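You operate a simulated robot arm through the tools that you are given. There is no shell and no other tool.

The job below is to be done with a simulated robot arm. You get a single attempt, and the scene is never put back.

JOB
Take the spanner with the largest size on its label from the top of the tool cart and put it on the bottom shelf of the spares rack. Fetch the red marker and set it on top of the voltage proving unit. Put the 2 BAR brass end cap from the top of the plywood bench on the purple parts tray and the 5 BAR brass end cap on the blue bench tray. Put the signal source on the shelf under the table. Take the relay on the top of the plywood bench and put it away on the middle shelf of the electrical rack. Put two of the filter elements from the top of the narrow spares table on the top of the plywood table. The order is free. Set down upright: red marker, relay, filter element.

It is judged by the outcome, as a careful person would: the job done as asked, and still so three seconds after it is handed in. It fails if anything else is knocked over, pushed out of place, dropped, spilled or broken. A push-on lid holds only when it is set on centred and level and pressed home; a screw cap is set on level and turned clockwise until tight.

ROBOT AND FRAMES
A 7-joint arm with a two-finger parallel gripper on a trunk, on a base that moves. Base frame: it is fixed to the floor where the robot stands at the start and does not move with it; the origin is under the middle of the robot, x ahead of it, y to its left, z up; the surface under the hand at the start is at about z = 0.85. Lengths are in m, angles in degrees, forces in N, time in s.
With the tool pointing down near the work surface it reaches from about 0.22 to 0.64 m from the robot's upright axis, wherever it stands. Its first joint turns from -166.0 to 166.0 degrees. Places, roughly: blue bench tray (20x15x3 cm) [-2.8, 6.7, 0.9]; bottom shelf of the spares rack [0.6, -1.2, 0.1]; brass end cap [-3, 6.75, 1]; filter element [-2.25, 6.75, 0.75]; middle shelf of the electrical rack (49x26 cm) [-4.46, 10.22, 0.78]; purple parts tray (20x15x3 cm) [-2.8, 6.4, 0.9]; red marker [-3, 7.75, 0.75]; relay [-3, 6.5, 1]; shelf under the table [-2.8, 4.7, 0.3]; signal source [-3, 6.75, 1]; spanner [0.5, 0, 1]; top of the plywood table [-2.8, 8.9, 0.8]; voltage proving unit [-3, 3.75, 0.25]. Payload 1.57 kg.
The TCP is the grasp point between the finger pads, 0.03 m short of the fingertips. In the tool frame z runs along the fingers and y along their closing line. Largest opening 0.08 m; finger width 0.017, thickness 0.012; the body of the gripper, 0.04 by 0.082 m, starts 0.08 m behind the TCP.
Orientation is told as [roll, pitch, yaw] about the base's x, y, z axes, in that order, counted from this pose: with the fingers straight down and closing along the base's y, the tool's x points along the base's -x, its y along +y and its z along -z.

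CONTROLS
- The arm moves only by the tool step_arm. Its argument "commands" is a list of rows, each a list of 7 numbers: the finger opening in m, from 0 to 0.08, then the shift along the base's x, y, z in m, then the turn, a rotation vector about the base's x, y, z in degrees. In form: [[hand, x, y, z, wx, wy, wz], ...]. A call has 1 to 20 rows; each row shifts and turns the commanded pose from where the row before left it. Rows are played at 5 a second. More than 0.05 m and 8.6 degrees between two rows, or a gripper value outside its range, and nothing of the call is played. A pose out of reach is approached as far as the arm can. The call stops where the force on the tool passes 40 N (or 10 N more than at its start, if that is more) or the arm is blocked; 0.2 s more then pass. Each finger travels about 0.072 m/s and halts on what it meets, pressing with about 35 N; the grip force reading is that of the motor and also rises with nothing between the fingers. The clock runs only during rows and for 0.2 s after the last one: add rows that do not move to give the fingers time. It gives the time, the measured TCP pose, the force on the tool (base axes), the opening and the grip force at its end, in the units of the frame above (readings bear some noise), with the torque about the TCP (base axes, N m) and any sound that the robot's microphone picked up.
- Cameras (640 x 400 px; columns grow to the right, rows downward): "scene" is now at [0.2326, -0.009, 1.4201]; the picture's right is [-0.11, -0.99, 0.00], its down [-0.88, 0.10, -0.46] and it looks along [0.45, -0.05, -0.89] (base axes); focal length 255 px, centre (320, 200). "wrist" rides on the gripper at [0.072, -0.006, -0.122] in the tool frame; the picture's right is [0.09, 1.00, 0.00], its down [-0.84, 0.08, -0.54] and it looks along [-0.54, 0.05, 0.84] (tool axes); focal length 238 px, centre (320, 200). There is no depth. A picture from a camera that has moved, and an enlarged one, comes with that camera's place and axes in the base frame and with its lens.
- grab_frame(camera): a new picture of that camera. It takes no simulated time.
- slide_trunk(by): slides the trunk up (or, below 0, down) by that many m; the arm and the scene camera ride with it, the base frame stays. It gives what a move gives, with no picture.
- roll_base(legs): drives the robot by 1 to 6 legs, each [ahead, left, turn to the left] in m, m and degrees, along the robot's own axes; the way and the turn of a leg run together, so that a leg with both is an arc; at most 1.5 m and 180 degrees a leg. The arm and the cameras ride along, it lands a little off, and it stops where it bumps. It gives what a move gives.
- turn_head(pan, tilt): turns the head with the scene camera to pan (to the left, within 86 degrees either way) and tilt (down, from -29 to 69), counted from straight ahead of the robot. It gives what a move gives.
- enlarge(camera, box): a new picture of the part [left, top, right, bottom] of that camera's present view, enlarged. It takes no simulated time.
- close_job(): hands the job in; it is judged then, once.

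Nothing tells you exact positions but the pictures and the camera data. Unless the task says otherwise, let go and move clear before handing in.

The tools are called after "Emit:" as a command line: name --pt "numbers of a row" for each row, then --argument value for the rest, lists and objects as JSON in quotes. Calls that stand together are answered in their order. step_arm: Moves the arm, as the interface text tells. Its arguments: {"type":"object","properties":{"commands":{"type":"array","items":{"type":"array","items":{"type":"number"}}}},"required":["commands"]} The other tools are called the same way: slide_trunk (by) moves the trunk up or down; roll_base (legs) drives the base; turn_head (pan, tilt) turns the head that bears the scene camera; grab_frame (camera) takes a picture; enlarge (camera, box) takes an enlarged picture of a part of a camera's view; close_job () hands the job in.

At the start:

```text
t: 0.0
position: [0.3386, -0.0859, 1.1797]
tool_rot: [-0.1, 0.1, 0.0]
contact_force: [0.3, 1.4, 0.9]
torque: [0.0, -0.01, -0.01]
grip_width: 0.0799
grasp_force: 0.0
trunk travel left (down, up): [-0.675, 0.315]
robot x, y, heading: [-0.0005, -0.0024, -0.0]
head pan, tilt (commanded): [-6.4, 62.9]
```

scene: 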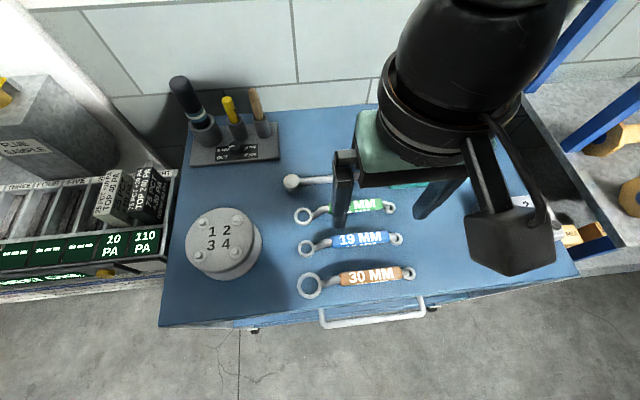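
wrist: 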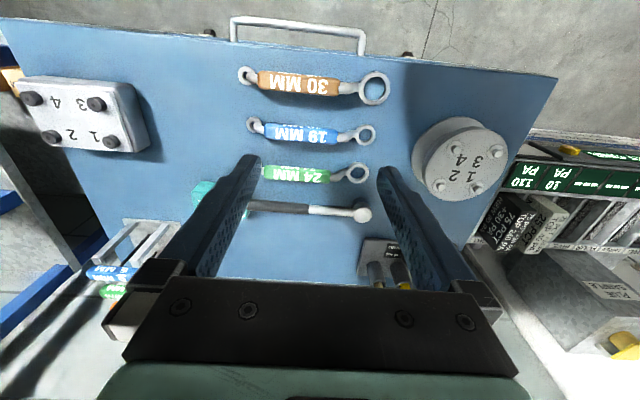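

I see the tool cart top with spanners labelled 30 MM, 19 MM and 24 MM, and more labelled things at the right (8 MM?). I will look closer at all labels before choosing.

Emit:
enlarge --camera "scene" --box '[270, 160, 430, 300]'

Emit:
enlarge --camera "wrist" --box '[70, 180, 270, 320]'

Emit:
enlarge --camera "wrist" --box '[220, 50, 420, 230]'

Emit:
turn_head --pan -70 --tilt 40

```text
2.86 times, centred on (350, 230) of scene
camera zoom: at [0.2326, -0.009, 1.4201], right [-0.11, -0.99, 0.0], down [-0.88, 0.1, -0.46], along [0.45, -0.05, -0.89], focal length 728 px, centre (234, 114)
```

zoom: 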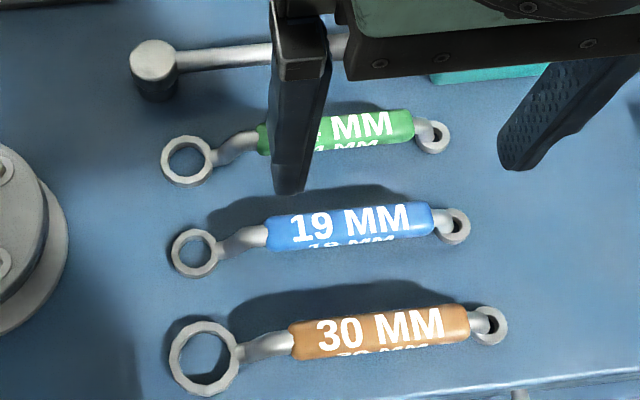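

```text
2.86 times, centred on (170, 250) of wrist
camera zoom: at [0.2666, -0.0919, 1.3021], right [-0.09, 1.0, 0.0], down [0.84, 0.08, 0.54], along [0.54, 0.05, -0.84], focal length 681 px, centre (749, 57)
```

zoom: 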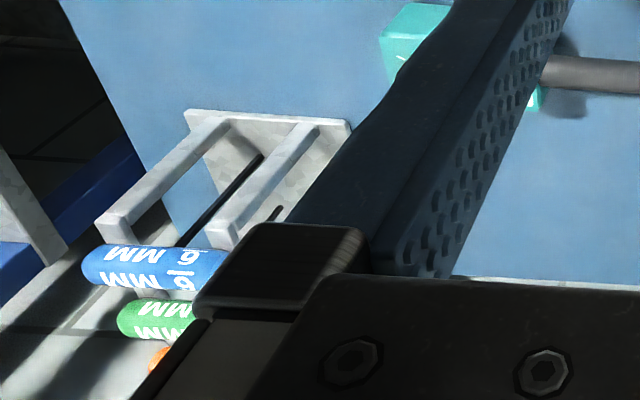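

```text
2.22 times, centred on (320, 140) of wrist
camera zoom: at [0.2666, -0.0919, 1.3021], right [-0.09, 1.0, 0.0], down [0.84, 0.08, 0.54], along [0.54, 0.05, -0.84], focal length 530 px, centre (320, 333)
```

zoom: 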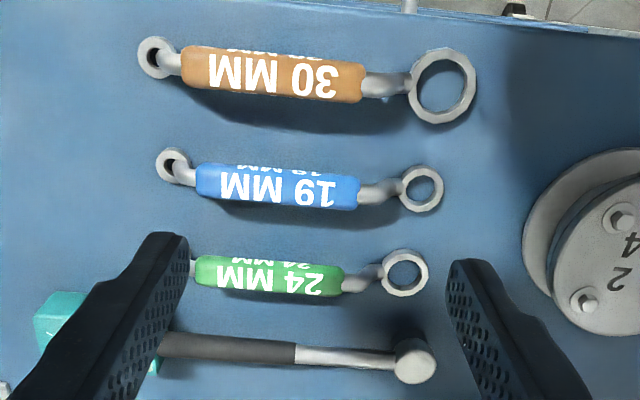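

```text
t: 1.3
position: [0.3386, -0.0864, 1.1804]
tool_rot: [0.0, 0.0, 0.0]
contact_force: [-0.4, 0.4, 0.2]
torque: [-0.03, 0.02, 0.0]
grip_width: 0.0801
grasp_force: 0.0
trunk travel left (down, up): [-0.675, 0.315]
robot x, y, heading: [0.0019, 0.0021, -0.2]
head pan, tilt (commanded): [-70.0, 40.0]
```

The head is turned to the right now; I look at what is there, including the small rack with more MM labels.

Emit:
grab_frame --camera "scene"

Emit:
turn_head --pan -35 --tilt 45

Emit:
grab_frame --camera "scene"

```text
taken
camera scene: at [0.1989, -0.0818, 1.4501], right [-0.94, -0.34, 0.0], down [-0.22, 0.6, -0.77], along [0.26, -0.72, -0.64], focal length 255 px, centre (320, 200)
```

scene: 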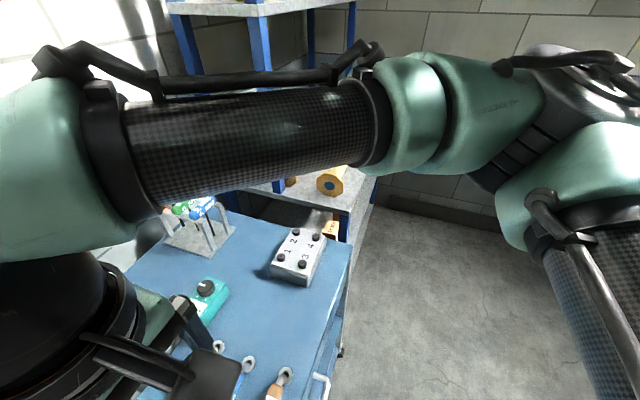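

```text
t: 2.4
position: [0.3395, -0.0864, 1.1795]
tool_rot: [0.0, 0.0, 0.0]
contact_force: [0.2, -1.3, 1.1]
torque: [0.01, 0.02, 0.02]
grip_width: 0.0797
grasp_force: 0.0
trunk travel left (down, up): [-0.675, 0.315]
robot x, y, heading: [0.0035, -0.0029, 0.3]
head pan, tilt (commanded): [-35.0, 45.0]
```

```text
taken
camera scene: at [0.2363, -0.0487, 1.4428], right [-0.57, -0.82, 0.0], down [-0.58, 0.41, -0.71], along [0.58, -0.41, -0.71], focal length 255 px, centre (320, 200)
```

scene: 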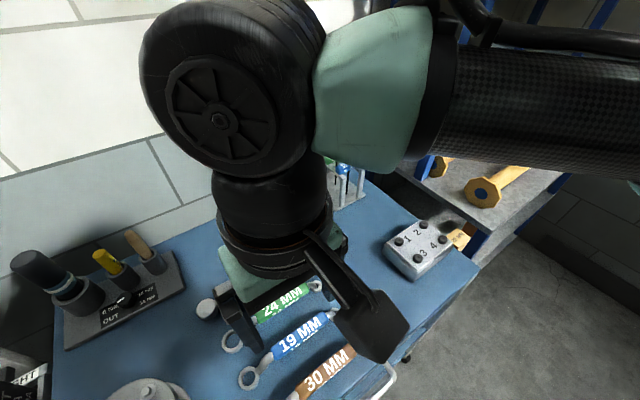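

The stand at the back right of the cart holds more handles with MM labels; I swing the wrist camera toward it to make sure what they are.

Emit:
step_arm --pt "0.08 0 -0.04 0 0 0 -8" --pt "0.08 0 -0.04 0 0 0 -8" --pt "0.08 0 -0.04 0 0 0 -8" --pt "0.08 0 -0.03 0 0 0 -6" --pt "0.08 0 0 0 0 0 0"

Emit:
grab_frame --camera "wrist"

```text
t: 3.5
position: [0.3401, -0.239, 1.18]
tool_rot: [0.0, 0.0, -30.1]
contact_force: [0.2, 0.0, 0.3]
torque: [0.03, -0.02, 0.01]
grip_width: 0.08
grasp_force: 0.0
trunk travel left (down, up): [-0.675, 0.315]
robot x, y, heading: [0.0007, -0.0035, -0.1]
head pan, tilt (commanded): [-35.0, 45.0]
```

```text
taken
camera wrist: at [0.2746, -0.207, 1.3023], right [0.42, 0.91, 0.0], down [0.76, -0.35, 0.54], along [0.49, -0.23, -0.84], focal length 238 px, centre (320, 200)
```

wrist: 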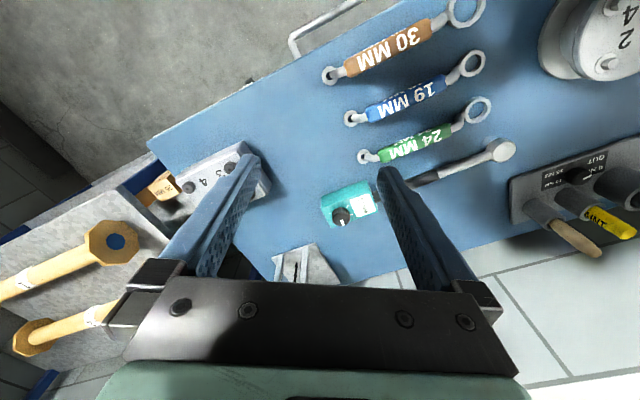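

The stand is still hidden by the gripper; I back off and zoom in on the orange label at the edge too.

Emit:
enlarge --camera "wrist" --box '[100, 120, 280, 240]'

Emit:
step_arm --pt "0.08 -0.03 -0.03 0.03 0 0 -5" --pt "0.08 -0.03 -0.03 0.03 0 0 -5" --pt "0.08 -0.03 -0.02 0.03 0 0 0" --pt "0.08 0 0 0 0 0 0"

Emit:
grab_frame --camera "wrist"

```text
3.33 times, centred on (190, 180) of wrist
camera zoom: at [0.2746, -0.207, 1.3023], right [0.42, 0.91, 0.0], down [0.76, -0.35, 0.54], along [0.49, -0.23, -0.84], focal length 794 px, centre (753, 267)
```

zoom: 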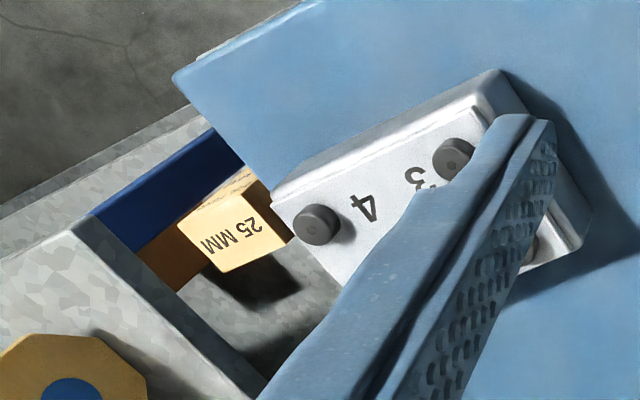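

```text
refused: row 1 steps farther than a row can; nothing moved
```

```text
taken
camera wrist: at [0.2746, -0.207, 1.3023], right [0.42, 0.91, 0.0], down [0.76, -0.35, 0.54], along [0.49, -0.23, -0.84], focal length 238 px, centre (320, 200)
```

wrist: 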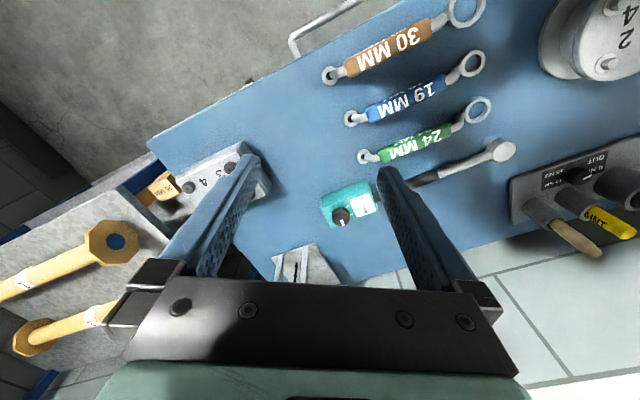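

A 25 MM wooden gauge block or spanner is on the rack's shelf, not on the cart. I back the hand off in smaller steps to see the stand.

Emit:
step_arm --pt "0.08 -0.03 -0.02 0.03 0 0 -5" --pt "0.08 -0.03 -0.02 0.03 0 0 -5" --pt "0.08 -0.02 -0.02 0.03 0 0 0" --pt "0.08 0 0 0 0 0 0"

Emit:
grab_frame --camera "wrist"

```text
t: 4.5
position: [0.2588, -0.2921, 1.2464]
tool_rot: [-2.1, 3.9, -38.9]
contact_force: [0.2, -0.4, -0.4]
torque: [0.03, 0.0, 0.0]
grip_width: 0.0802
grasp_force: 0.0
trunk travel left (down, up): [-0.675, 0.315]
robot x, y, heading: [0.0037, -0.0058, 0.2]
head pan, tilt (commanded): [-35.0, 45.0]
```

```text
taken
camera wrist: at [0.2063, -0.2534, 1.3726], right [0.55, 0.83, -0.03], down [0.74, -0.47, 0.48], along [0.39, -0.29, -0.88], focal length 238 px, centre (320, 200)
```

wrist: 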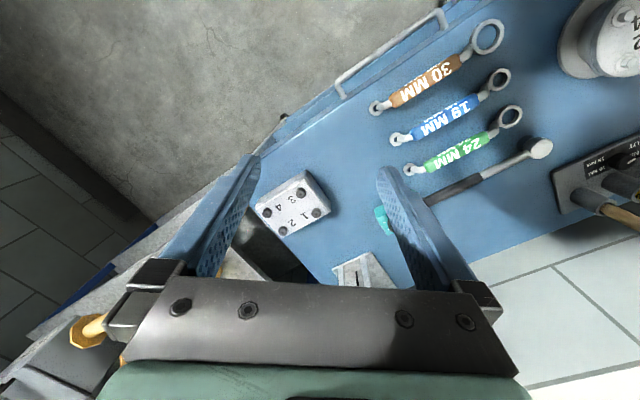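

I use the head camera instead, with the arm back nearer its start so that it uncovers the stand.

Emit:
step_arm --pt "0.08 0.03 0.02 -0.03 0 0 5" --pt "0.08 0.03 0.03 -0.02 0 0 8" --pt "0.08 0.02 0.04 -0.02 0 0 8" --pt "0.08 0 0.05 0 0 0 8" --pt "0.08 0 0.05 0 0 0 8" --pt "0.08 0 0.05 0 0 0 3" --pt "0.08 0 0.05 0 0 0 0" --pt "0.08 0 0.05 0 0 0 0" --pt "0.08 0 0 0 0 0 0"

Emit:
turn_head --pan -45 --tilt 40

Emit:
grab_frame --camera "scene"

Emit:
grab_frame --camera "wrist"

```text
t: 6.5
position: [0.3376, 0.0403, 1.2026]
tool_rot: [0.0, -0.1, 0.0]
contact_force: [-0.2, 0.3, 0.3]
torque: [0.02, -0.01, 0.01]
grip_width: 0.0799
grasp_force: 0.2
trunk travel left (down, up): [-0.675, 0.315]
robot x, y, heading: [0.0035, -0.0008, -0.3]
head pan, tilt (commanded): [-35.0, 45.0]
```

```text
t: 7.3
position: [0.3392, 0.0401, 1.2016]
tool_rot: [0.0, 0.0, -0.1]
contact_force: [0.0, -0.6, 0.2]
torque: [0.04, -0.01, 0.03]
grip_width: 0.0803
grasp_force: 0.0
trunk travel left (down, up): [-0.675, 0.315]
robot x, y, heading: [0.0025, -0.0006, -0.2]
head pan, tilt (commanded): [-45.0, 40.0]
```

```text
taken
camera scene: at [0.2299, -0.0619, 1.4501], right [-0.71, -0.71, 0.0], down [-0.46, 0.45, -0.77], along [0.54, -0.54, -0.64], focal length 255 px, centre (320, 200)
```

scene: 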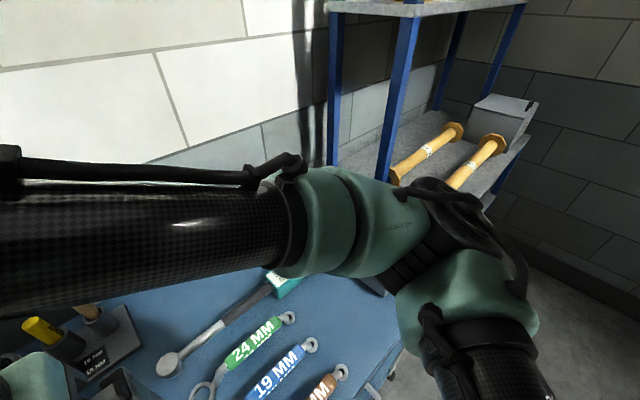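

```text
taken
camera wrist: at [0.2666, 0.0352, 1.3233], right [-0.09, 1.0, 0.0], down [0.84, 0.08, 0.54], along [0.54, 0.05, -0.84], focal length 238 px, centre (320, 200)
```

wrist: 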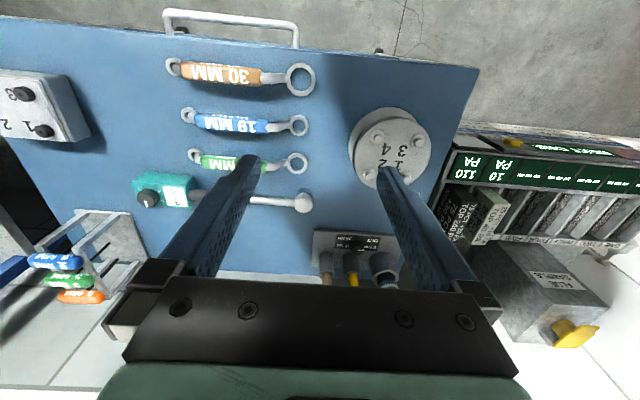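

Now the stand shows at lower left of the wrist view with three handles; I zoom in on it.

Emit:
enlarge --camera "wrist" --box '[0, 200, 160, 320]'

Emit:
enlarge --camera "wrist" --box '[150, 40, 330, 180]'

```text
3.33 times, centred on (80, 260) of wrist
camera zoom: at [0.2666, 0.0352, 1.3233], right [-0.09, 1.0, 0.0], down [0.84, 0.08, 0.54], along [0.54, 0.05, -0.84], focal length 794 px, centre (1120, 0)
```

zoom: 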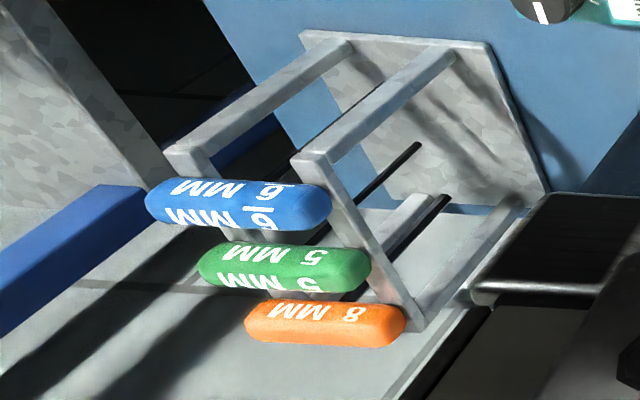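

```text
2.86 times, centred on (240, 110) of wrist
camera zoom: at [0.2666, 0.0352, 1.3233], right [-0.09, 1.0, 0.0], down [0.84, 0.08, 0.54], along [0.54, 0.05, -0.84], focal length 681 px, centre (549, 457)
```

zoom: 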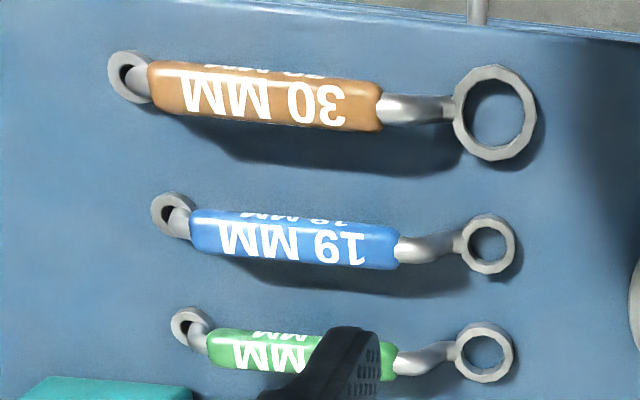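

The stand holds hex keys (6, 5, 8 MM), so the 30 MM spanner is the largest; its handle is at about (0.32, -0.125, 0.88), lying along y. Before gripping it I want to see the spares rack, so I back away and look right.

Emit:
roll_base --legs '[[-0.35, 0, 0], [0, -0.6, 0]]'

Emit:
turn_head --pan -30 --tilt 35

Emit:
grab_frame --camera "scene"

Emit:
turn_head --pan 30 --tilt 20

Emit:
grab_frame --camera "scene"

```text
t: 12.6
position: [-0.0215, -0.565, 1.2015]
tool_rot: [0.0, -0.1, -1.2]
contact_force: [-0.7, -0.1, -0.4]
torque: [0.01, 0.01, 0.0]
grip_width: 0.08
grasp_force: 0.0
trunk travel left (down, up): [-0.675, 0.315]
robot x, y, heading: [-0.3604, -0.5992, -1.4]
head pan, tilt (commanded): [-45.0, 40.0]
```

```text
t: 13.3
position: [-0.0218, -0.564, 1.2008]
tool_rot: [0.0, -0.1, -1.1]
contact_force: [-0.2, -0.1, 0.2]
torque: [0.02, 0.0, 0.01]
grip_width: 0.08
grasp_force: 0.1
trunk travel left (down, up): [-0.675, 0.315]
robot x, y, heading: [-0.3598, -0.601, -0.9]
head pan, tilt (commanded): [-30.0, 35.0]
```

```text
taken
camera scene: at [-0.1169, -0.6501, 1.4576], right [-0.52, -0.86, 0.0], down [-0.49, 0.3, -0.82], along [0.7, -0.42, -0.57], focal length 255 px, centre (320, 200)
```

scene: 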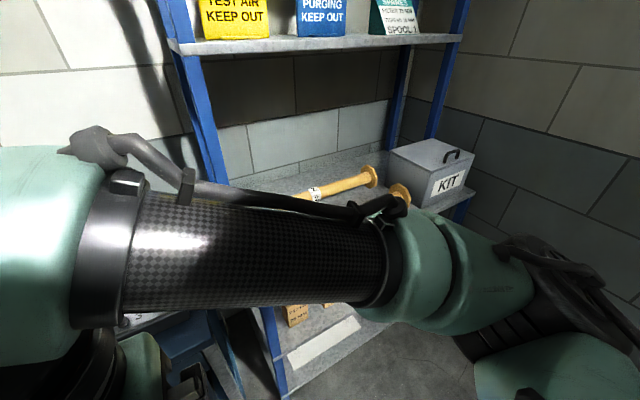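

```text
t: 14.6
position: [-0.0218, -0.5654, 1.202]
tool_rot: [-0.1, -0.1, -1.1]
contact_force: [-0.2, 0.4, 0.2]
torque: [0.02, 0.01, -0.02]
grip_width: 0.0798
grasp_force: 0.1
trunk travel left (down, up): [-0.675, 0.315]
robot x, y, heading: [-0.3603, -0.5971, -1.0]
head pan, tilt (commanded): [30.0, 20.0]
```

```text
taken
camera scene: at [-0.1106, -0.5597, 1.4815], right [0.48, -0.88, 0.0], down [-0.3, -0.17, -0.94], along [0.82, 0.45, -0.34], focal length 255 px, centre (320, 200)
```

scene: 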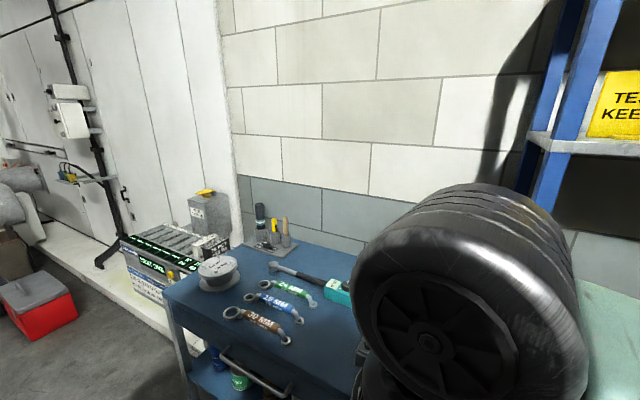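

The rack stands right of the cart in the corner. I move in front of it and look at its bottom shelf with the head and the wrist cameras.

Emit:
roll_base --legs '[[-0.15, -0.4, 0]]'

Emit:
turn_head --pan 0 --tilt 50

Emit:
grab_frame --camera "scene"

Emit:
grab_frame --camera "wrist"

```text
t: 17.2
position: [-0.1772, -0.9625, 1.2009]
tool_rot: [0.0, 0.0, -0.9]
contact_force: [-0.8, 0.5, 0.1]
torque: [0.01, 0.02, 0.02]
grip_width: 0.0801
grasp_force: 0.1
trunk travel left (down, up): [-0.675, 0.315]
robot x, y, heading: [-0.5207, -1.0001, -0.9]
head pan, tilt (commanded): [30.0, 20.0]
```

```text
t: 18.2
position: [-0.1777, -0.9641, 1.2014]
tool_rot: [0.0, 0.0, -1.0]
contact_force: [-0.5, 0.8, -0.1]
torque: [0.04, 0.02, 0.03]
grip_width: 0.08
grasp_force: 0.0
trunk travel left (down, up): [-0.675, 0.315]
robot x, y, heading: [-0.5163, -0.9985, -0.9]
head pan, tilt (commanded): [0.0, 50.0]
```

```text
taken
camera scene: at [-0.2705, -1.0043, 1.436], right [-0.02, -1.0, 0.0], down [-0.77, 0.01, -0.64], along [0.64, -0.01, -0.77], focal length 255 px, centre (320, 200)
```

scene: 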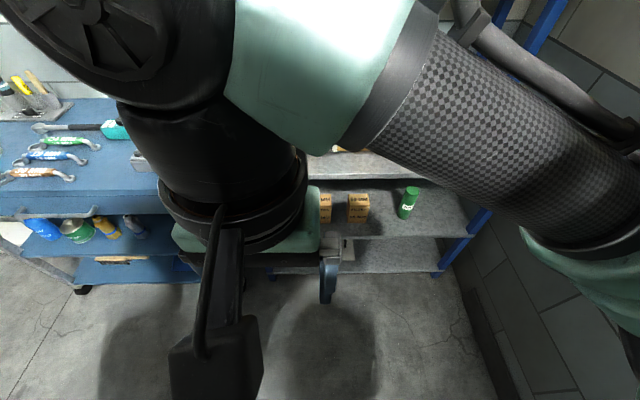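

```text
taken
camera wrist: at [-0.2501, -0.9676, 1.3233], right [-0.07, 1.0, 0.0], down [0.84, 0.06, 0.54], along [0.54, 0.04, -0.84], focal length 238 px, centre (320, 200)
```

wrist: 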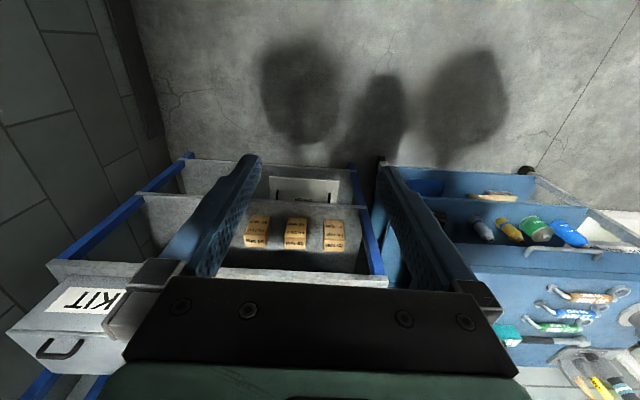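

The bottom shelf is about 0.12 m high with its front edge near x = 0.32 and another shelf above it near z = 0.45, so I will set the spanner down near the front edge with the hand tilted. Now I return to the cart to take the 30 MM spanner.

Emit:
roll_base --legs '[[0, 1.0, 0.9], [0.51, 0, 0]]'

Emit:
turn_head --pan 0 --tilt 55

Emit:
grab_frame --camera "scene"

Emit:
grab_frame --camera "wrist"

```text
t: 25.9
position: [0.3436, 0.0242, 1.2012]
tool_rot: [0.1, 0.0, -0.7]
contact_force: [0.3, -0.5, 0.0]
torque: [0.01, 0.02, 0.0]
grip_width: 0.08
grasp_force: 0.1
trunk travel left (down, up): [-0.675, 0.315]
robot x, y, heading: [0.004, -0.0128, -0.8]
head pan, tilt (commanded): [0.0, 50.0]
```

```text
t: 26.6
position: [0.3427, 0.0241, 1.2025]
tool_rot: [0.0, 0.0, -0.7]
contact_force: [-0.3, -0.1, -0.1]
torque: [-0.01, -0.03, -0.01]
grip_width: 0.0801
grasp_force: 0.0
trunk travel left (down, up): [-0.675, 0.315]
robot x, y, heading: [0.0048, -0.0122, -0.7]
head pan, tilt (commanded): [0.0, 55.0]
```

```text
taken
camera scene: at [0.2456, -0.0178, 1.4294], right [-0.01, -1.0, 0.0], down [-0.82, 0.01, -0.57], along [0.57, -0.01, -0.82], focal length 255 px, centre (320, 200)
```

scene: 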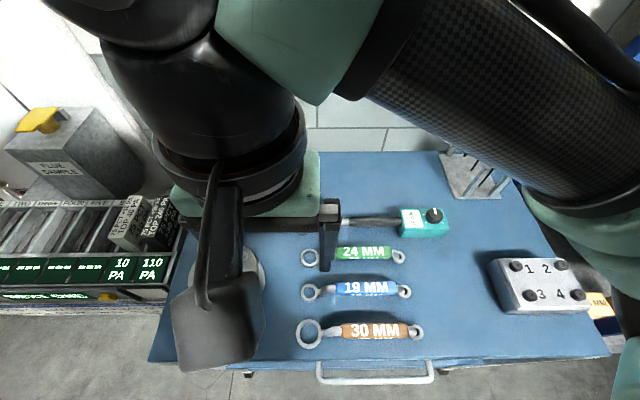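

```text
taken
camera wrist: at [0.2707, 0.0191, 1.3233], right [-0.08, 1.0, 0.0], down [0.84, 0.07, 0.54], along [0.54, 0.04, -0.84], focal length 238 px, centre (320, 200)
```

wrist: 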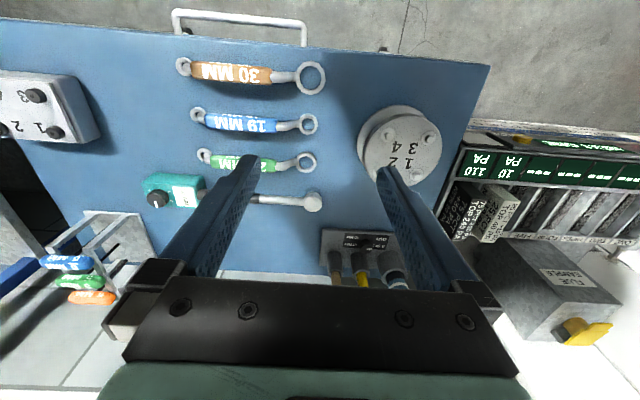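

The spanner is where I reckoned, handle centre at about (0.319, -0.125, 0.88). I turn the hand by -90° while moving above it.

Emit:
step_arm --pt "0.06 -0.002 -0.012 0 0 0 -8" --pt "0.06 -0.002 -0.012 0 0 0 -8" --pt "0.06 -0.002 -0.013 0 0 0 -8" --pt "0.06 -0.002 -0.013 0 0 0 -8" --pt "0.06 -0.002 -0.013 0 0 0 -8" --pt "0.06 -0.002 -0.013 0 0 0 -8" --pt "0.06 -0.002 -0.013 0 0 0 -8" --pt "0.06 -0.002 -0.013 0 0 0 -8" --pt "0.06 -0.003 -0.014 -0.02 0 0 -8" --pt "0.06 -0.003 -0.014 -0.03 0 0 -8" --pt "0.06 -0.002 -0.014 -0.04 0 0 -8" --pt "0.06 0 0 -0.03 0 0 -1.3" --pt "0.06 0 0 0 0 0 0"

Emit:
grab_frame --camera "wrist"

Emit:
grab_frame --camera "scene"

```text
t: 29.4
position: [0.3197, -0.1207, 1.0807]
tool_rot: [0.1, 0.0, -90.0]
contact_force: [0.5, 0.6, -0.2]
torque: [0.01, 0.02, -0.03]
grip_width: 0.06
grasp_force: 0.1
trunk travel left (down, up): [-0.675, 0.315]
robot x, y, heading: [0.0034, -0.0119, -0.7]
head pan, tilt (commanded): [0.0, 55.0]
```

```text
taken
camera wrist: at [0.3128, -0.0476, 1.2025], right [1.0, 0.09, 0.0], down [0.08, -0.84, 0.54], along [0.05, -0.54, -0.84], focal length 238 px, centre (320, 200)
```

wrist: 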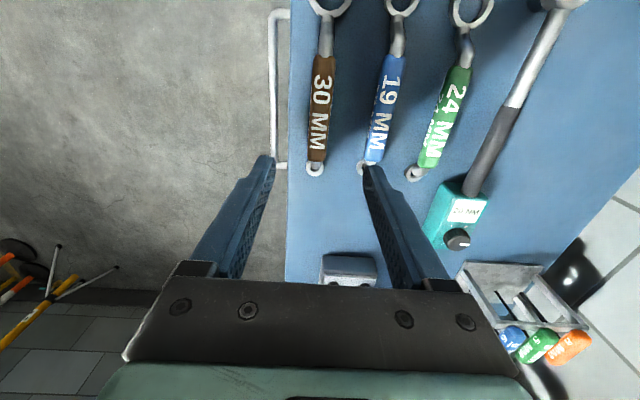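

```text
taken
camera scene: at [0.2455, -0.0179, 1.4294], right [-0.01, -1.0, 0.0], down [-0.82, 0.01, -0.57], along [0.57, -0.01, -0.82], focal length 255 px, centre (320, 200)
```

scene: 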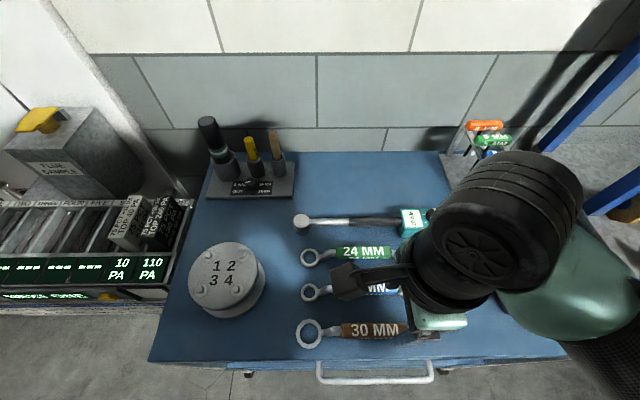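

The hand is over the handle, which lies at x ≈ 0.321 exactly along y. I descend and grip it.

Emit:
step_arm --pt "0.06 0.0015 0.004 -0.045 0 0 0" --pt "0.06 0 0 -0.045 0 0 0" --pt "0.06 0 0 -0.045 0 0 0" --pt "0.06 0 0 -0.03 0 0 0" --pt "0.06 0 0 -0.015 0 0 0" --pt "0.06 0 0 -0.012 0 0 0" --pt "0.06 0 0 0 0 0 0"

Emit:
grab_frame --camera "wrist"

```text
t: 31.0
position: [0.3201, -0.1147, 0.8896]
tool_rot: [0.0, 0.0, -90.0]
contact_force: [-0.5, -0.5, -0.2]
torque: [-0.03, 0.03, -0.01]
grip_width: 0.06
grasp_force: 0.1
trunk travel left (down, up): [-0.675, 0.315]
robot x, y, heading: [0.0073, -0.0145, -0.7]
head pan, tilt (commanded): [0.0, 55.0]
```

```text
taken
camera wrist: at [0.3139, -0.0434, 1.0113], right [1.0, 0.09, 0.0], down [0.08, -0.84, 0.54], along [0.05, -0.54, -0.84], focal length 238 px, centre (320, 200)
```

wrist: 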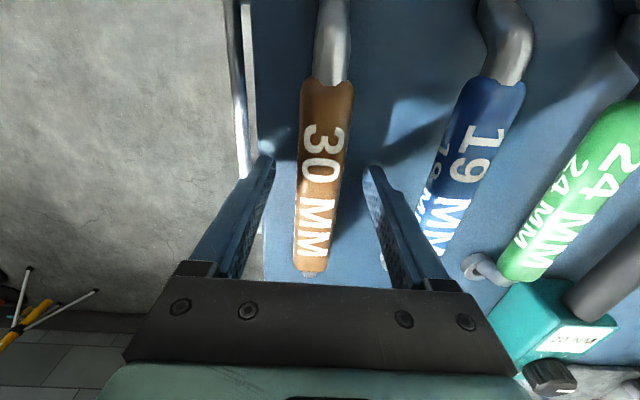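

The handle lies between the fingers. I close and lift a little.

Emit:
step_arm --pt "0.0 0 0 0 0 0 0" --pt "0.0 0 0 0 0 0 0" --pt "0.0 0 0 0 0 0 0" --pt "0.0 0 0 0 0 0 0" --pt "0.0 0 0 0 0 0 0"

Emit:
step_arm --pt "0.0 0 0 0.02 0 0 0" --pt "0.0 0 0 0.03 0 0 0" --pt "0.0 0 0 0.05 0 0 0" --pt "0.0 0 0 0.05 0 0 0" --pt "0.0 0 0 0.05 0 0 0" --pt "0.0 0 0 0.05 0 0 0" --pt "0.0 0 0 0 0 0 0"

Emit:
grab_frame --camera "wrist"

Emit:
grab_frame --camera "scene"

```text
t: 32.2
position: [0.3214, -0.116, 0.8902]
tool_rot: [-0.1, 0.0, -89.9]
contact_force: [-0.6, 1.1, 0.7]
torque: [0.05, 0.0, 0.02]
grip_width: 0.0268
grasp_force: 35.0
trunk travel left (down, up): [-0.675, 0.315]
robot x, y, heading: [0.0043, -0.0162, -0.9]
head pan, tilt (commanded): [0.0, 55.0]
```

```text
t: 33.8
position: [0.3196, -0.1187, 1.1412]
tool_rot: [0.0, -0.1, -90.0]
contact_force: [0.8, 0.0, -3.4]
torque: [0.01, 0.0, 0.03]
grip_width: 0.0268
grasp_force: 34.9
trunk travel left (down, up): [-0.675, 0.315]
robot x, y, heading: [0.0056, -0.0136, -0.6]
head pan, tilt (commanded): [0.0, 55.0]
```

```text
taken
camera wrist: at [0.3128, -0.0453, 1.2625], right [1.0, 0.09, 0.0], down [0.08, -0.84, 0.54], along [0.05, -0.54, -0.84], focal length 238 px, centre (320, 200)
```

wrist: 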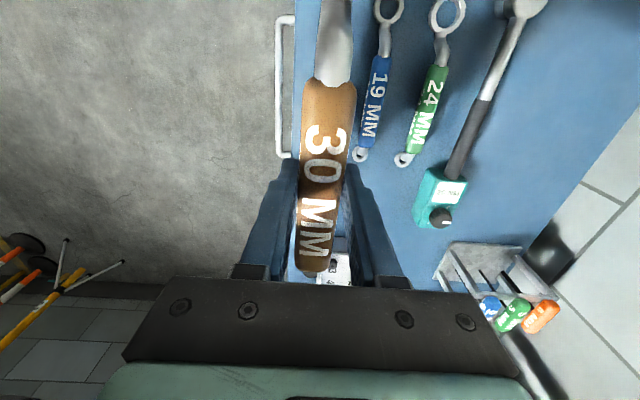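

```text
taken
camera scene: at [0.2458, -0.018, 1.4293], right [-0.01, -1.0, 0.0], down [-0.82, 0.01, -0.57], along [0.57, -0.01, -0.82], focal length 255 px, centre (320, 200)
```

scene: 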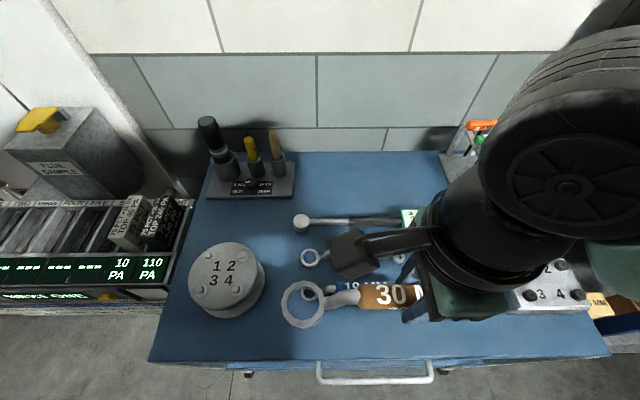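

The spanner is held firmly. I back away, move right in front of the rack and lower the trunk.

Emit:
roll_base --legs '[[-0.5, 0, 0.6], [0, -1.06, 0]]'

Emit:
grab_frame --camera "scene"

```text
t: 41.8
position: [-0.1667, -1.1799, 1.1397]
tool_rot: [0.1, 0.0, -89.1]
contact_force: [0.1, 0.3, -2.1]
torque: [0.05, 0.01, -0.01]
grip_width: 0.0268
grasp_force: 35.0
trunk travel left (down, up): [-0.675, 0.315]
robot x, y, heading: [-0.4834, -1.0827, 0.3]
head pan, tilt (commanded): [0.0, 55.0]
```

```text
taken
camera scene: at [-0.2431, -1.0811, 1.4294], right [0.0, -1.0, 0.0], down [-0.82, 0.0, -0.57], along [0.57, 0.0, -0.82], focal length 255 px, centre (320, 200)
```

scene: 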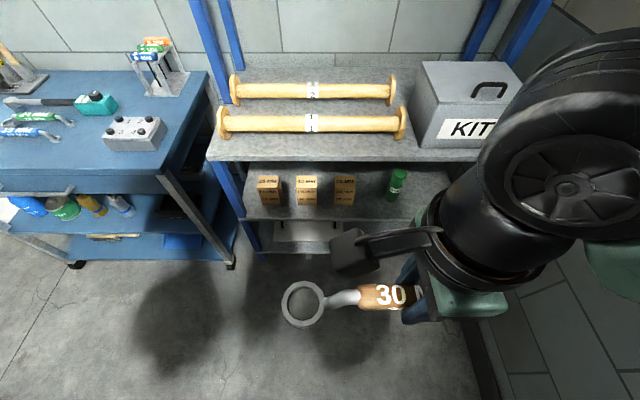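

I lower the trunk to look into the bottom shelf more closely.

Emit:
slide_trunk --by -0.5

Emit:
turn_head --pan 0 --tilt 35

Emit:
grab_frame --camera "scene"

```text
refused: -0.5 is not a number from -0.4 to 0.4
```

```text
t: 42.6
position: [-0.1672, -1.18, 1.1389]
tool_rot: [0.0, 0.0, -89.0]
contact_force: [-0.2, 0.0, -3.6]
torque: [0.04, 0.03, 0.0]
grip_width: 0.0267
grasp_force: 34.8
trunk travel left (down, up): [-0.675, 0.315]
robot x, y, heading: [-0.4819, -1.082, 0.2]
head pan, tilt (commanded): [0.0, 35.0]
```

```text
taken
camera scene: at [-0.2271, -1.0808, 1.4575], right [0.0, -1.0, 0.0], down [-0.57, 0.0, -0.82], along [0.82, 0.0, -0.57], focal length 255 px, centre (320, 200)
```

scene: 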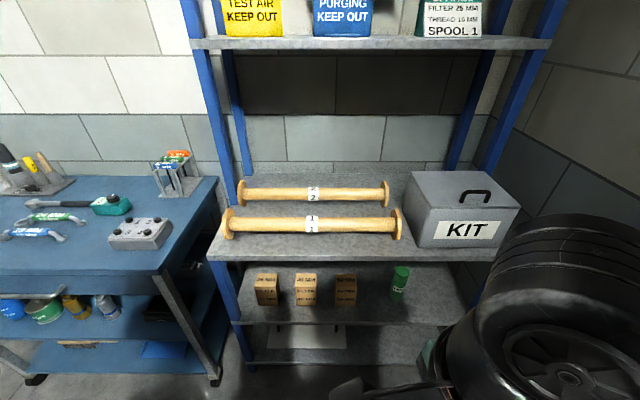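

Emit:
slide_trunk --by -0.4

Emit:
turn_head --pan 0 --tilt 35

Emit:
grab_frame --camera "scene"

```text
t: 46.5
position: [-0.1678, -1.1787, 0.7395]
tool_rot: [0.0, 0.1, -88.9]
contact_force: [0.3, 0.7, -2.3]
torque: [0.03, -0.01, -0.01]
grip_width: 0.0269
grasp_force: 35.4
trunk travel left (down, up): [-0.275, 0.715]
robot x, y, heading: [-0.4859, -1.0781, 0.3]
head pan, tilt (commanded): [0.0, 35.0]
```

```text
t: 47.1
position: [-0.1668, -1.1799, 0.7393]
tool_rot: [0.0, 0.0, -89.0]
contact_force: [-0.4, -0.3, -3.4]
torque: [0.01, -0.01, 0.02]
grip_width: 0.027
grasp_force: 35.1
trunk travel left (down, up): [-0.275, 0.715]
robot x, y, heading: [-0.4878, -1.0796, 0.2]
head pan, tilt (commanded): [0.0, 35.0]
```

```text
taken
camera scene: at [-0.2272, -1.0808, 1.0576], right [0.0, -1.0, 0.0], down [-0.57, 0.0, -0.82], along [0.82, 0.0, -0.57], focal length 255 px, centre (320, 200)
```

scene: 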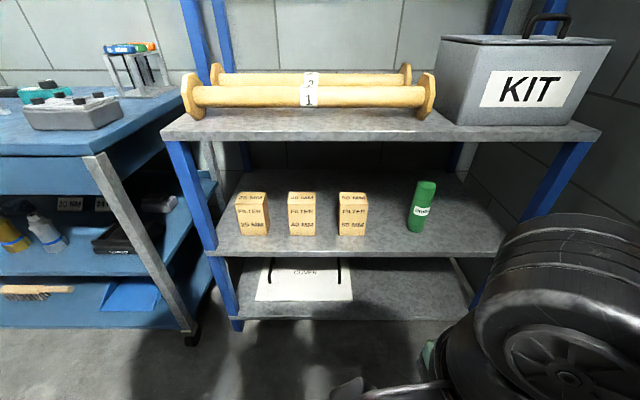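

The bottom shelf has a white cover plate on its left part (to about y = -1.21) and is free from there to the right post at about y = -1.70. I check where my elbow and the side wall are before moving right.

Emit:
turn_head --pan -75 --tilt 15

Emit:
grab_frame --camera "scene"

Emit:
grab_frame --camera "wrist"

```text
t: 48.5
position: [-0.167, -1.1791, 0.7387]
tool_rot: [0.0, -0.1, -89.1]
contact_force: [-0.8, 0.2, -2.4]
torque: [0.02, -0.03, -0.03]
grip_width: 0.0269
grasp_force: 35.2
trunk travel left (down, up): [-0.275, 0.715]
robot x, y, heading: [-0.4857, -1.0801, 0.1]
head pan, tilt (commanded): [-75.0, 15.0]
```

```text
taken
camera scene: at [-0.2906, -1.1713, 1.0896], right [-0.96, -0.26, 0.0], down [-0.07, 0.25, -0.97], along [0.26, -0.93, -0.26], focal length 255 px, centre (320, 200)
```

scene: 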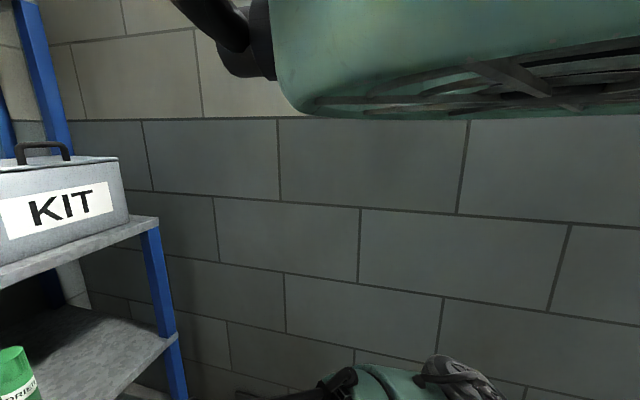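

```text
taken
camera wrist: at [-0.1756, -1.1072, 0.862], right [0.99, 0.11, 0.0], down [0.09, -0.83, 0.54], along [0.06, -0.54, -0.84], focal length 238 px, centre (320, 200)
```

wrist: 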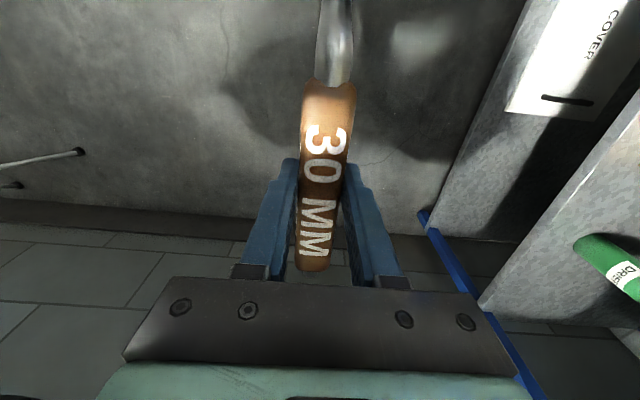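

There is room on the right. I move right to y ≈ -1.32, lower the trunk fully and tilt the hand forward by 30° in free space before entering the shelf.

Emit:
roll_base --legs '[[0, -0.24, 0]]'

Emit:
slide_trunk --by -0.275

Emit:
step_arm --pt "0 0 0 -0.02 0 -7.5 0" --pt "0 0 0 -0.02 0 -7.5 0" --pt "0 0 0 -0.02 0 -7.5 0" --pt "0 0 0 -0.02 0 -7.5 0" --pt "0 0 0 0 0 0 0"

Emit:
turn_head --pan 0 --tilt 40

Emit:
grab_frame --camera "scene"

```text
t: 50.3
position: [-0.1669, -1.4212, 0.7391]
tool_rot: [0.0, 0.0, -89.0]
contact_force: [0.6, 0.2, -3.0]
torque: [0.04, 0.03, -0.03]
grip_width: 0.027
grasp_force: 35.6
trunk travel left (down, up): [-0.275, 0.715]
robot x, y, heading: [-0.4854, -1.3192, 0.3]
head pan, tilt (commanded): [-75.0, 15.0]
```

```text
t: 53.1
position: [-0.1662, -1.4199, 0.4655]
tool_rot: [0.0, -0.1, -89.1]
contact_force: [0.1, -0.4, -2.7]
torque: [0.05, 0.01, 0.01]
grip_width: 0.0269
grasp_force: 35.1
trunk travel left (down, up): [0.0, 0.99]
robot x, y, heading: [-0.485, -1.3217, 0.2]
head pan, tilt (commanded): [-75.0, 15.0]
```

```text
t: 54.3
position: [-0.1254, -1.4452, 0.3806]
tool_rot: [30.0, -0.4, -89.0]
contact_force: [0.3, 0.2, -3.0]
torque: [-0.01, 0.02, -0.01]
grip_width: 0.0265
grasp_force: 35.2
out of reach, approached as far as the arm can: row 2, 3, 4
trunk travel left (down, up): [0.0, 0.99]
robot x, y, heading: [-0.4844, -1.3184, 0.0]
head pan, tilt (commanded): [-75.0, 15.0]
```

```text
t: 55.8
position: [-0.1256, -1.4454, 0.3816]
tool_rot: [29.9, -0.3, -89.1]
contact_force: [0.4, 0.4, -4.2]
torque: [0.06, 0.0, 0.0]
grip_width: 0.027
grasp_force: 34.5
trunk travel left (down, up): [0.0, 0.99]
robot x, y, heading: [-0.4836, -1.3192, 0.2]
head pan, tilt (commanded): [0.0, 40.0]
```

```text
taken
camera scene: at [-0.2292, -1.3217, 0.7751], right [0.0, -1.0, 0.0], down [-0.64, 0.0, -0.77], along [0.77, 0.0, -0.64], focal length 255 px, centre (320, 200)
```

scene: 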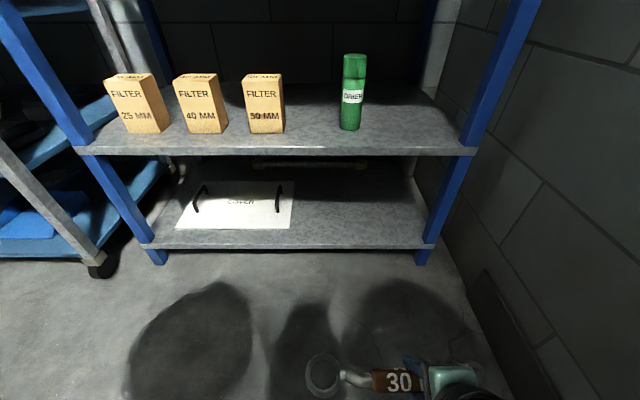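

I can now see the bottom shelf well: front edge near x = 0.336. I zoom to measure its height and free area.

Emit:
enlarge --camera "scene" --box '[270, 140, 470, 280]'

```text
2.86 times, centred on (370, 210) of scene
camera zoom: at [-0.2292, -1.3217, 0.7751], right [0.0, -1.0, 0.0], down [-0.64, 0.0, -0.77], along [0.77, 0.0, -0.64], focal length 728 px, centre (177, 171)
```

zoom: 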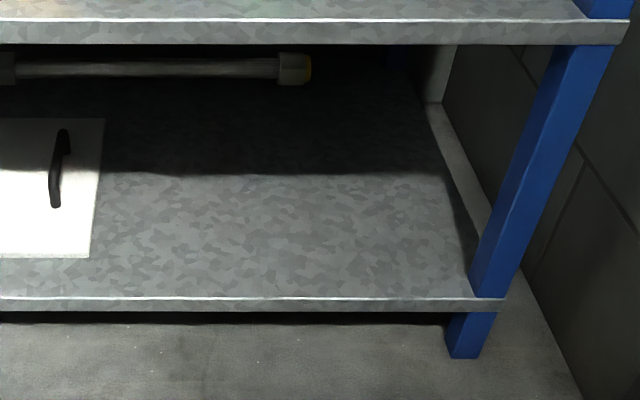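

The shelf top is at z ≈ 0.116, front edge x ≈ 0.325, the shelf above starts at 0.455. I extend the arm a little, tilt to 36° and lower the hand while still outside the rack.

Emit:
step_arm --pt "0 0.03 0 0 0 -3 0" --pt "0 0.03 0 -0.02 0 -3 0" --pt "0 0.01 0 -0.04 0 0 0" --pt "0 0 0 -0.04 0 0 0" --pt "0 0 0 -0.03 0 0 0" --pt "0 0 0 -0.03 0 0 0" --pt "0 0 0 -0.02 0 0 0" --pt "0 0 0 0 0 0 0"

Emit:
grab_frame --camera "scene"

```text
t: 57.6
position: [-0.0554, -1.4468, 0.201]
tool_rot: [35.9, -0.5, -89.4]
contact_force: [0.2, 1.2, -3.1]
torque: [0.04, 0.01, 0.03]
grip_width: 0.0267
grasp_force: 35.0
trunk travel left (down, up): [0.0, 0.99]
robot x, y, heading: [-0.4844, -1.3217, 0.2]
head pan, tilt (commanded): [0.0, 40.0]
```

```text
taken
camera scene: at [-0.2292, -1.3216, 0.775], right [0.0, -1.0, 0.0], down [-0.64, 0.0, -0.77], along [0.77, 0.0, -0.64], focal length 255 px, centre (320, 200)
```

scene: 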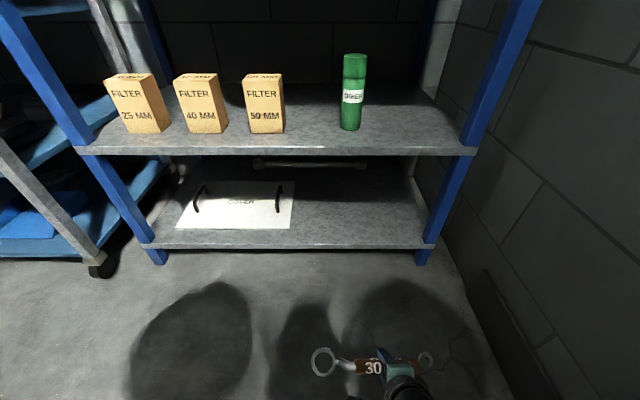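

The hand is low and tilted, the spanner hangs level across. I drive forward in two stages into the shelf.

Emit:
roll_base --legs '[[0.3, 0, 0]]'

Emit:
grab_frame --camera "scene"

Emit:
grab_frame --camera "wrist"

```text
t: 59.6
position: [0.2521, -1.4457, 0.201]
tool_rot: [35.9, -0.6, -89.4]
contact_force: [1.1, -0.8, -3.8]
torque: [0.02, 0.0, 0.01]
grip_width: 0.0266
grasp_force: 35.2
trunk travel left (down, up): [0.0, 0.99]
robot x, y, heading: [-0.1787, -1.321, 0.1]
head pan, tilt (commanded): [0.0, 40.0]
```

```text
taken
camera scene: at [0.0781, -1.3209, 0.775], right [0.0, -1.0, 0.0], down [-0.64, 0.0, -0.77], along [0.77, 0.0, -0.64], focal length 255 px, centre (320, 200)
```

scene: 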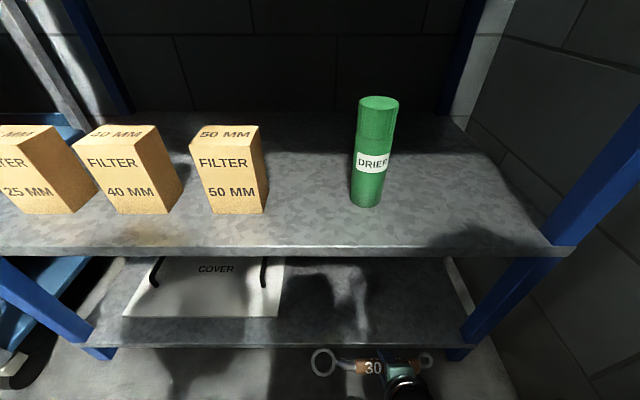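

```text
taken
camera wrist: at [0.1735, -1.374, 0.2949], right [0.81, 0.11, 0.58], down [-0.25, -0.83, 0.49], along [0.54, -0.54, -0.65], focal length 238 px, centre (320, 200)
```

wrist: 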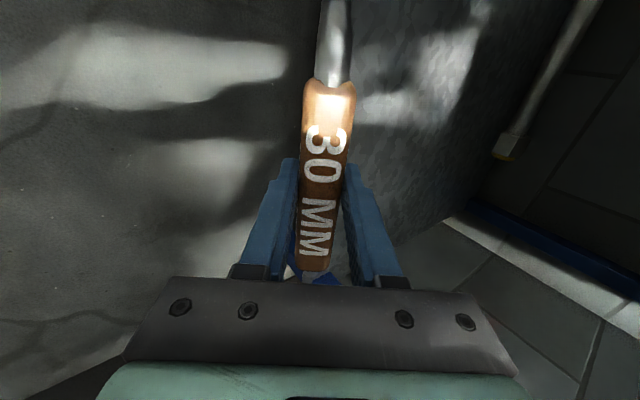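

Clearances look fine; I drive the last 0.12 m.

Emit:
roll_base --legs '[[0.118, 0, 0]]'

Emit:
grab_frame --camera "scene"

Emit:
grab_frame --camera "wrist"

```text
t: 60.9
position: [0.3699, -1.4446, 0.2011]
tool_rot: [35.9, -0.7, -89.2]
contact_force: [-0.4, 1.3, -3.3]
torque: [0.03, 0.01, 0.0]
grip_width: 0.0268
grasp_force: 35.0
trunk travel left (down, up): [0.0, 0.99]
robot x, y, heading: [-0.0565, -1.3184, 0.2]
head pan, tilt (commanded): [0.0, 40.0]
```

```text
taken
camera scene: at [0.1967, -1.3202, 0.775], right [0.0, -1.0, 0.0], down [-0.64, 0.0, -0.77], along [0.77, 0.0, -0.64], focal length 255 px, centre (320, 200)
```

scene: 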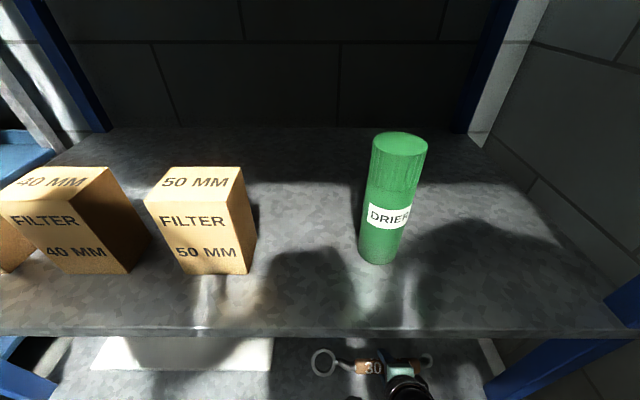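

```text
taken
camera wrist: at [0.2922, -1.3731, 0.2948], right [0.8, 0.11, 0.58], down [-0.24, -0.84, 0.49], along [0.54, -0.54, -0.65], focal length 238 px, centre (320, 200)
```

wrist: 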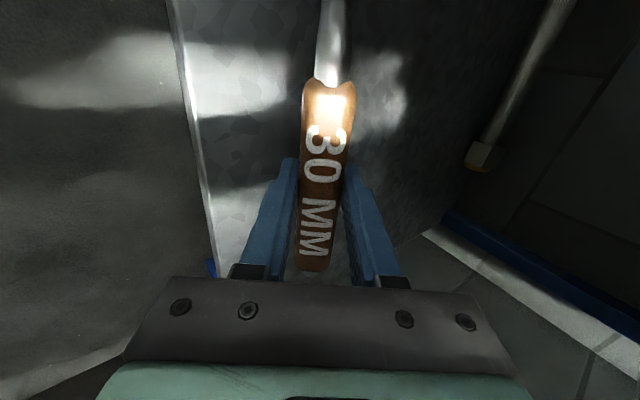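

The spanner is inside above the free part of the shelf. I lower it gently until the rings touch.

Emit:
step_arm --pt "0 0 0 -0.012 0 3 0" --pt "0 0 0 -0.012 0 3 0" --pt "0 0 0 -0.006 0 0 0" --pt "0 0 0 0 0 0 0"

Emit:
step_arm --pt "0 0 0 -0.003 0 0 0" --pt "0 0 0 0 0 0 0"

Emit:
grab_frame --camera "wrist"

```text
t: 61.9
position: [0.3692, -1.4465, 0.1694]
tool_rot: [30.0, -0.4, -89.3]
contact_force: [0.2, -0.4, -3.3]
torque: [0.0, -0.01, 0.01]
grip_width: 0.0268
grasp_force: 35.2
trunk travel left (down, up): [0.0, 0.99]
robot x, y, heading: [-0.0597, -1.318, 0.4]
head pan, tilt (commanded): [0.0, 40.0]
```

```text
t: 62.5
position: [0.3703, -1.4463, 0.1666]
tool_rot: [30.0, -0.4, -89.3]
contact_force: [-0.8, 0.4, -1.6]
torque: [0.22, 0.08, 0.03]
grip_width: 0.0268
grasp_force: 35.3
trunk travel left (down, up): [0.0, 0.99]
robot x, y, heading: [-0.0565, -1.322, 0.2]
head pan, tilt (commanded): [0.0, 40.0]
```

```text
taken
camera wrist: at [0.302, -1.3731, 0.2688], right [0.86, 0.11, 0.5], down [-0.19, -0.84, 0.52], along [0.47, -0.54, -0.7], focal length 238 px, centre (320, 200)
```

wrist: 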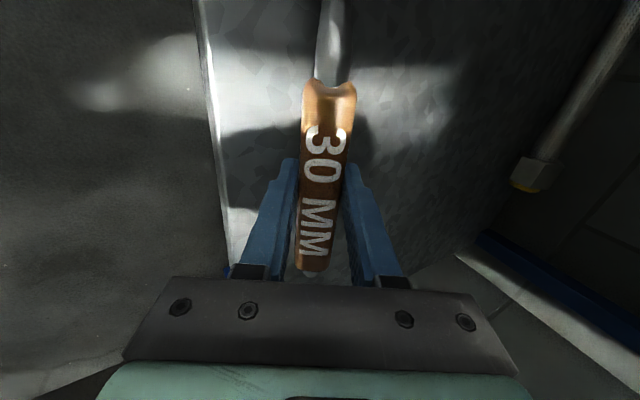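

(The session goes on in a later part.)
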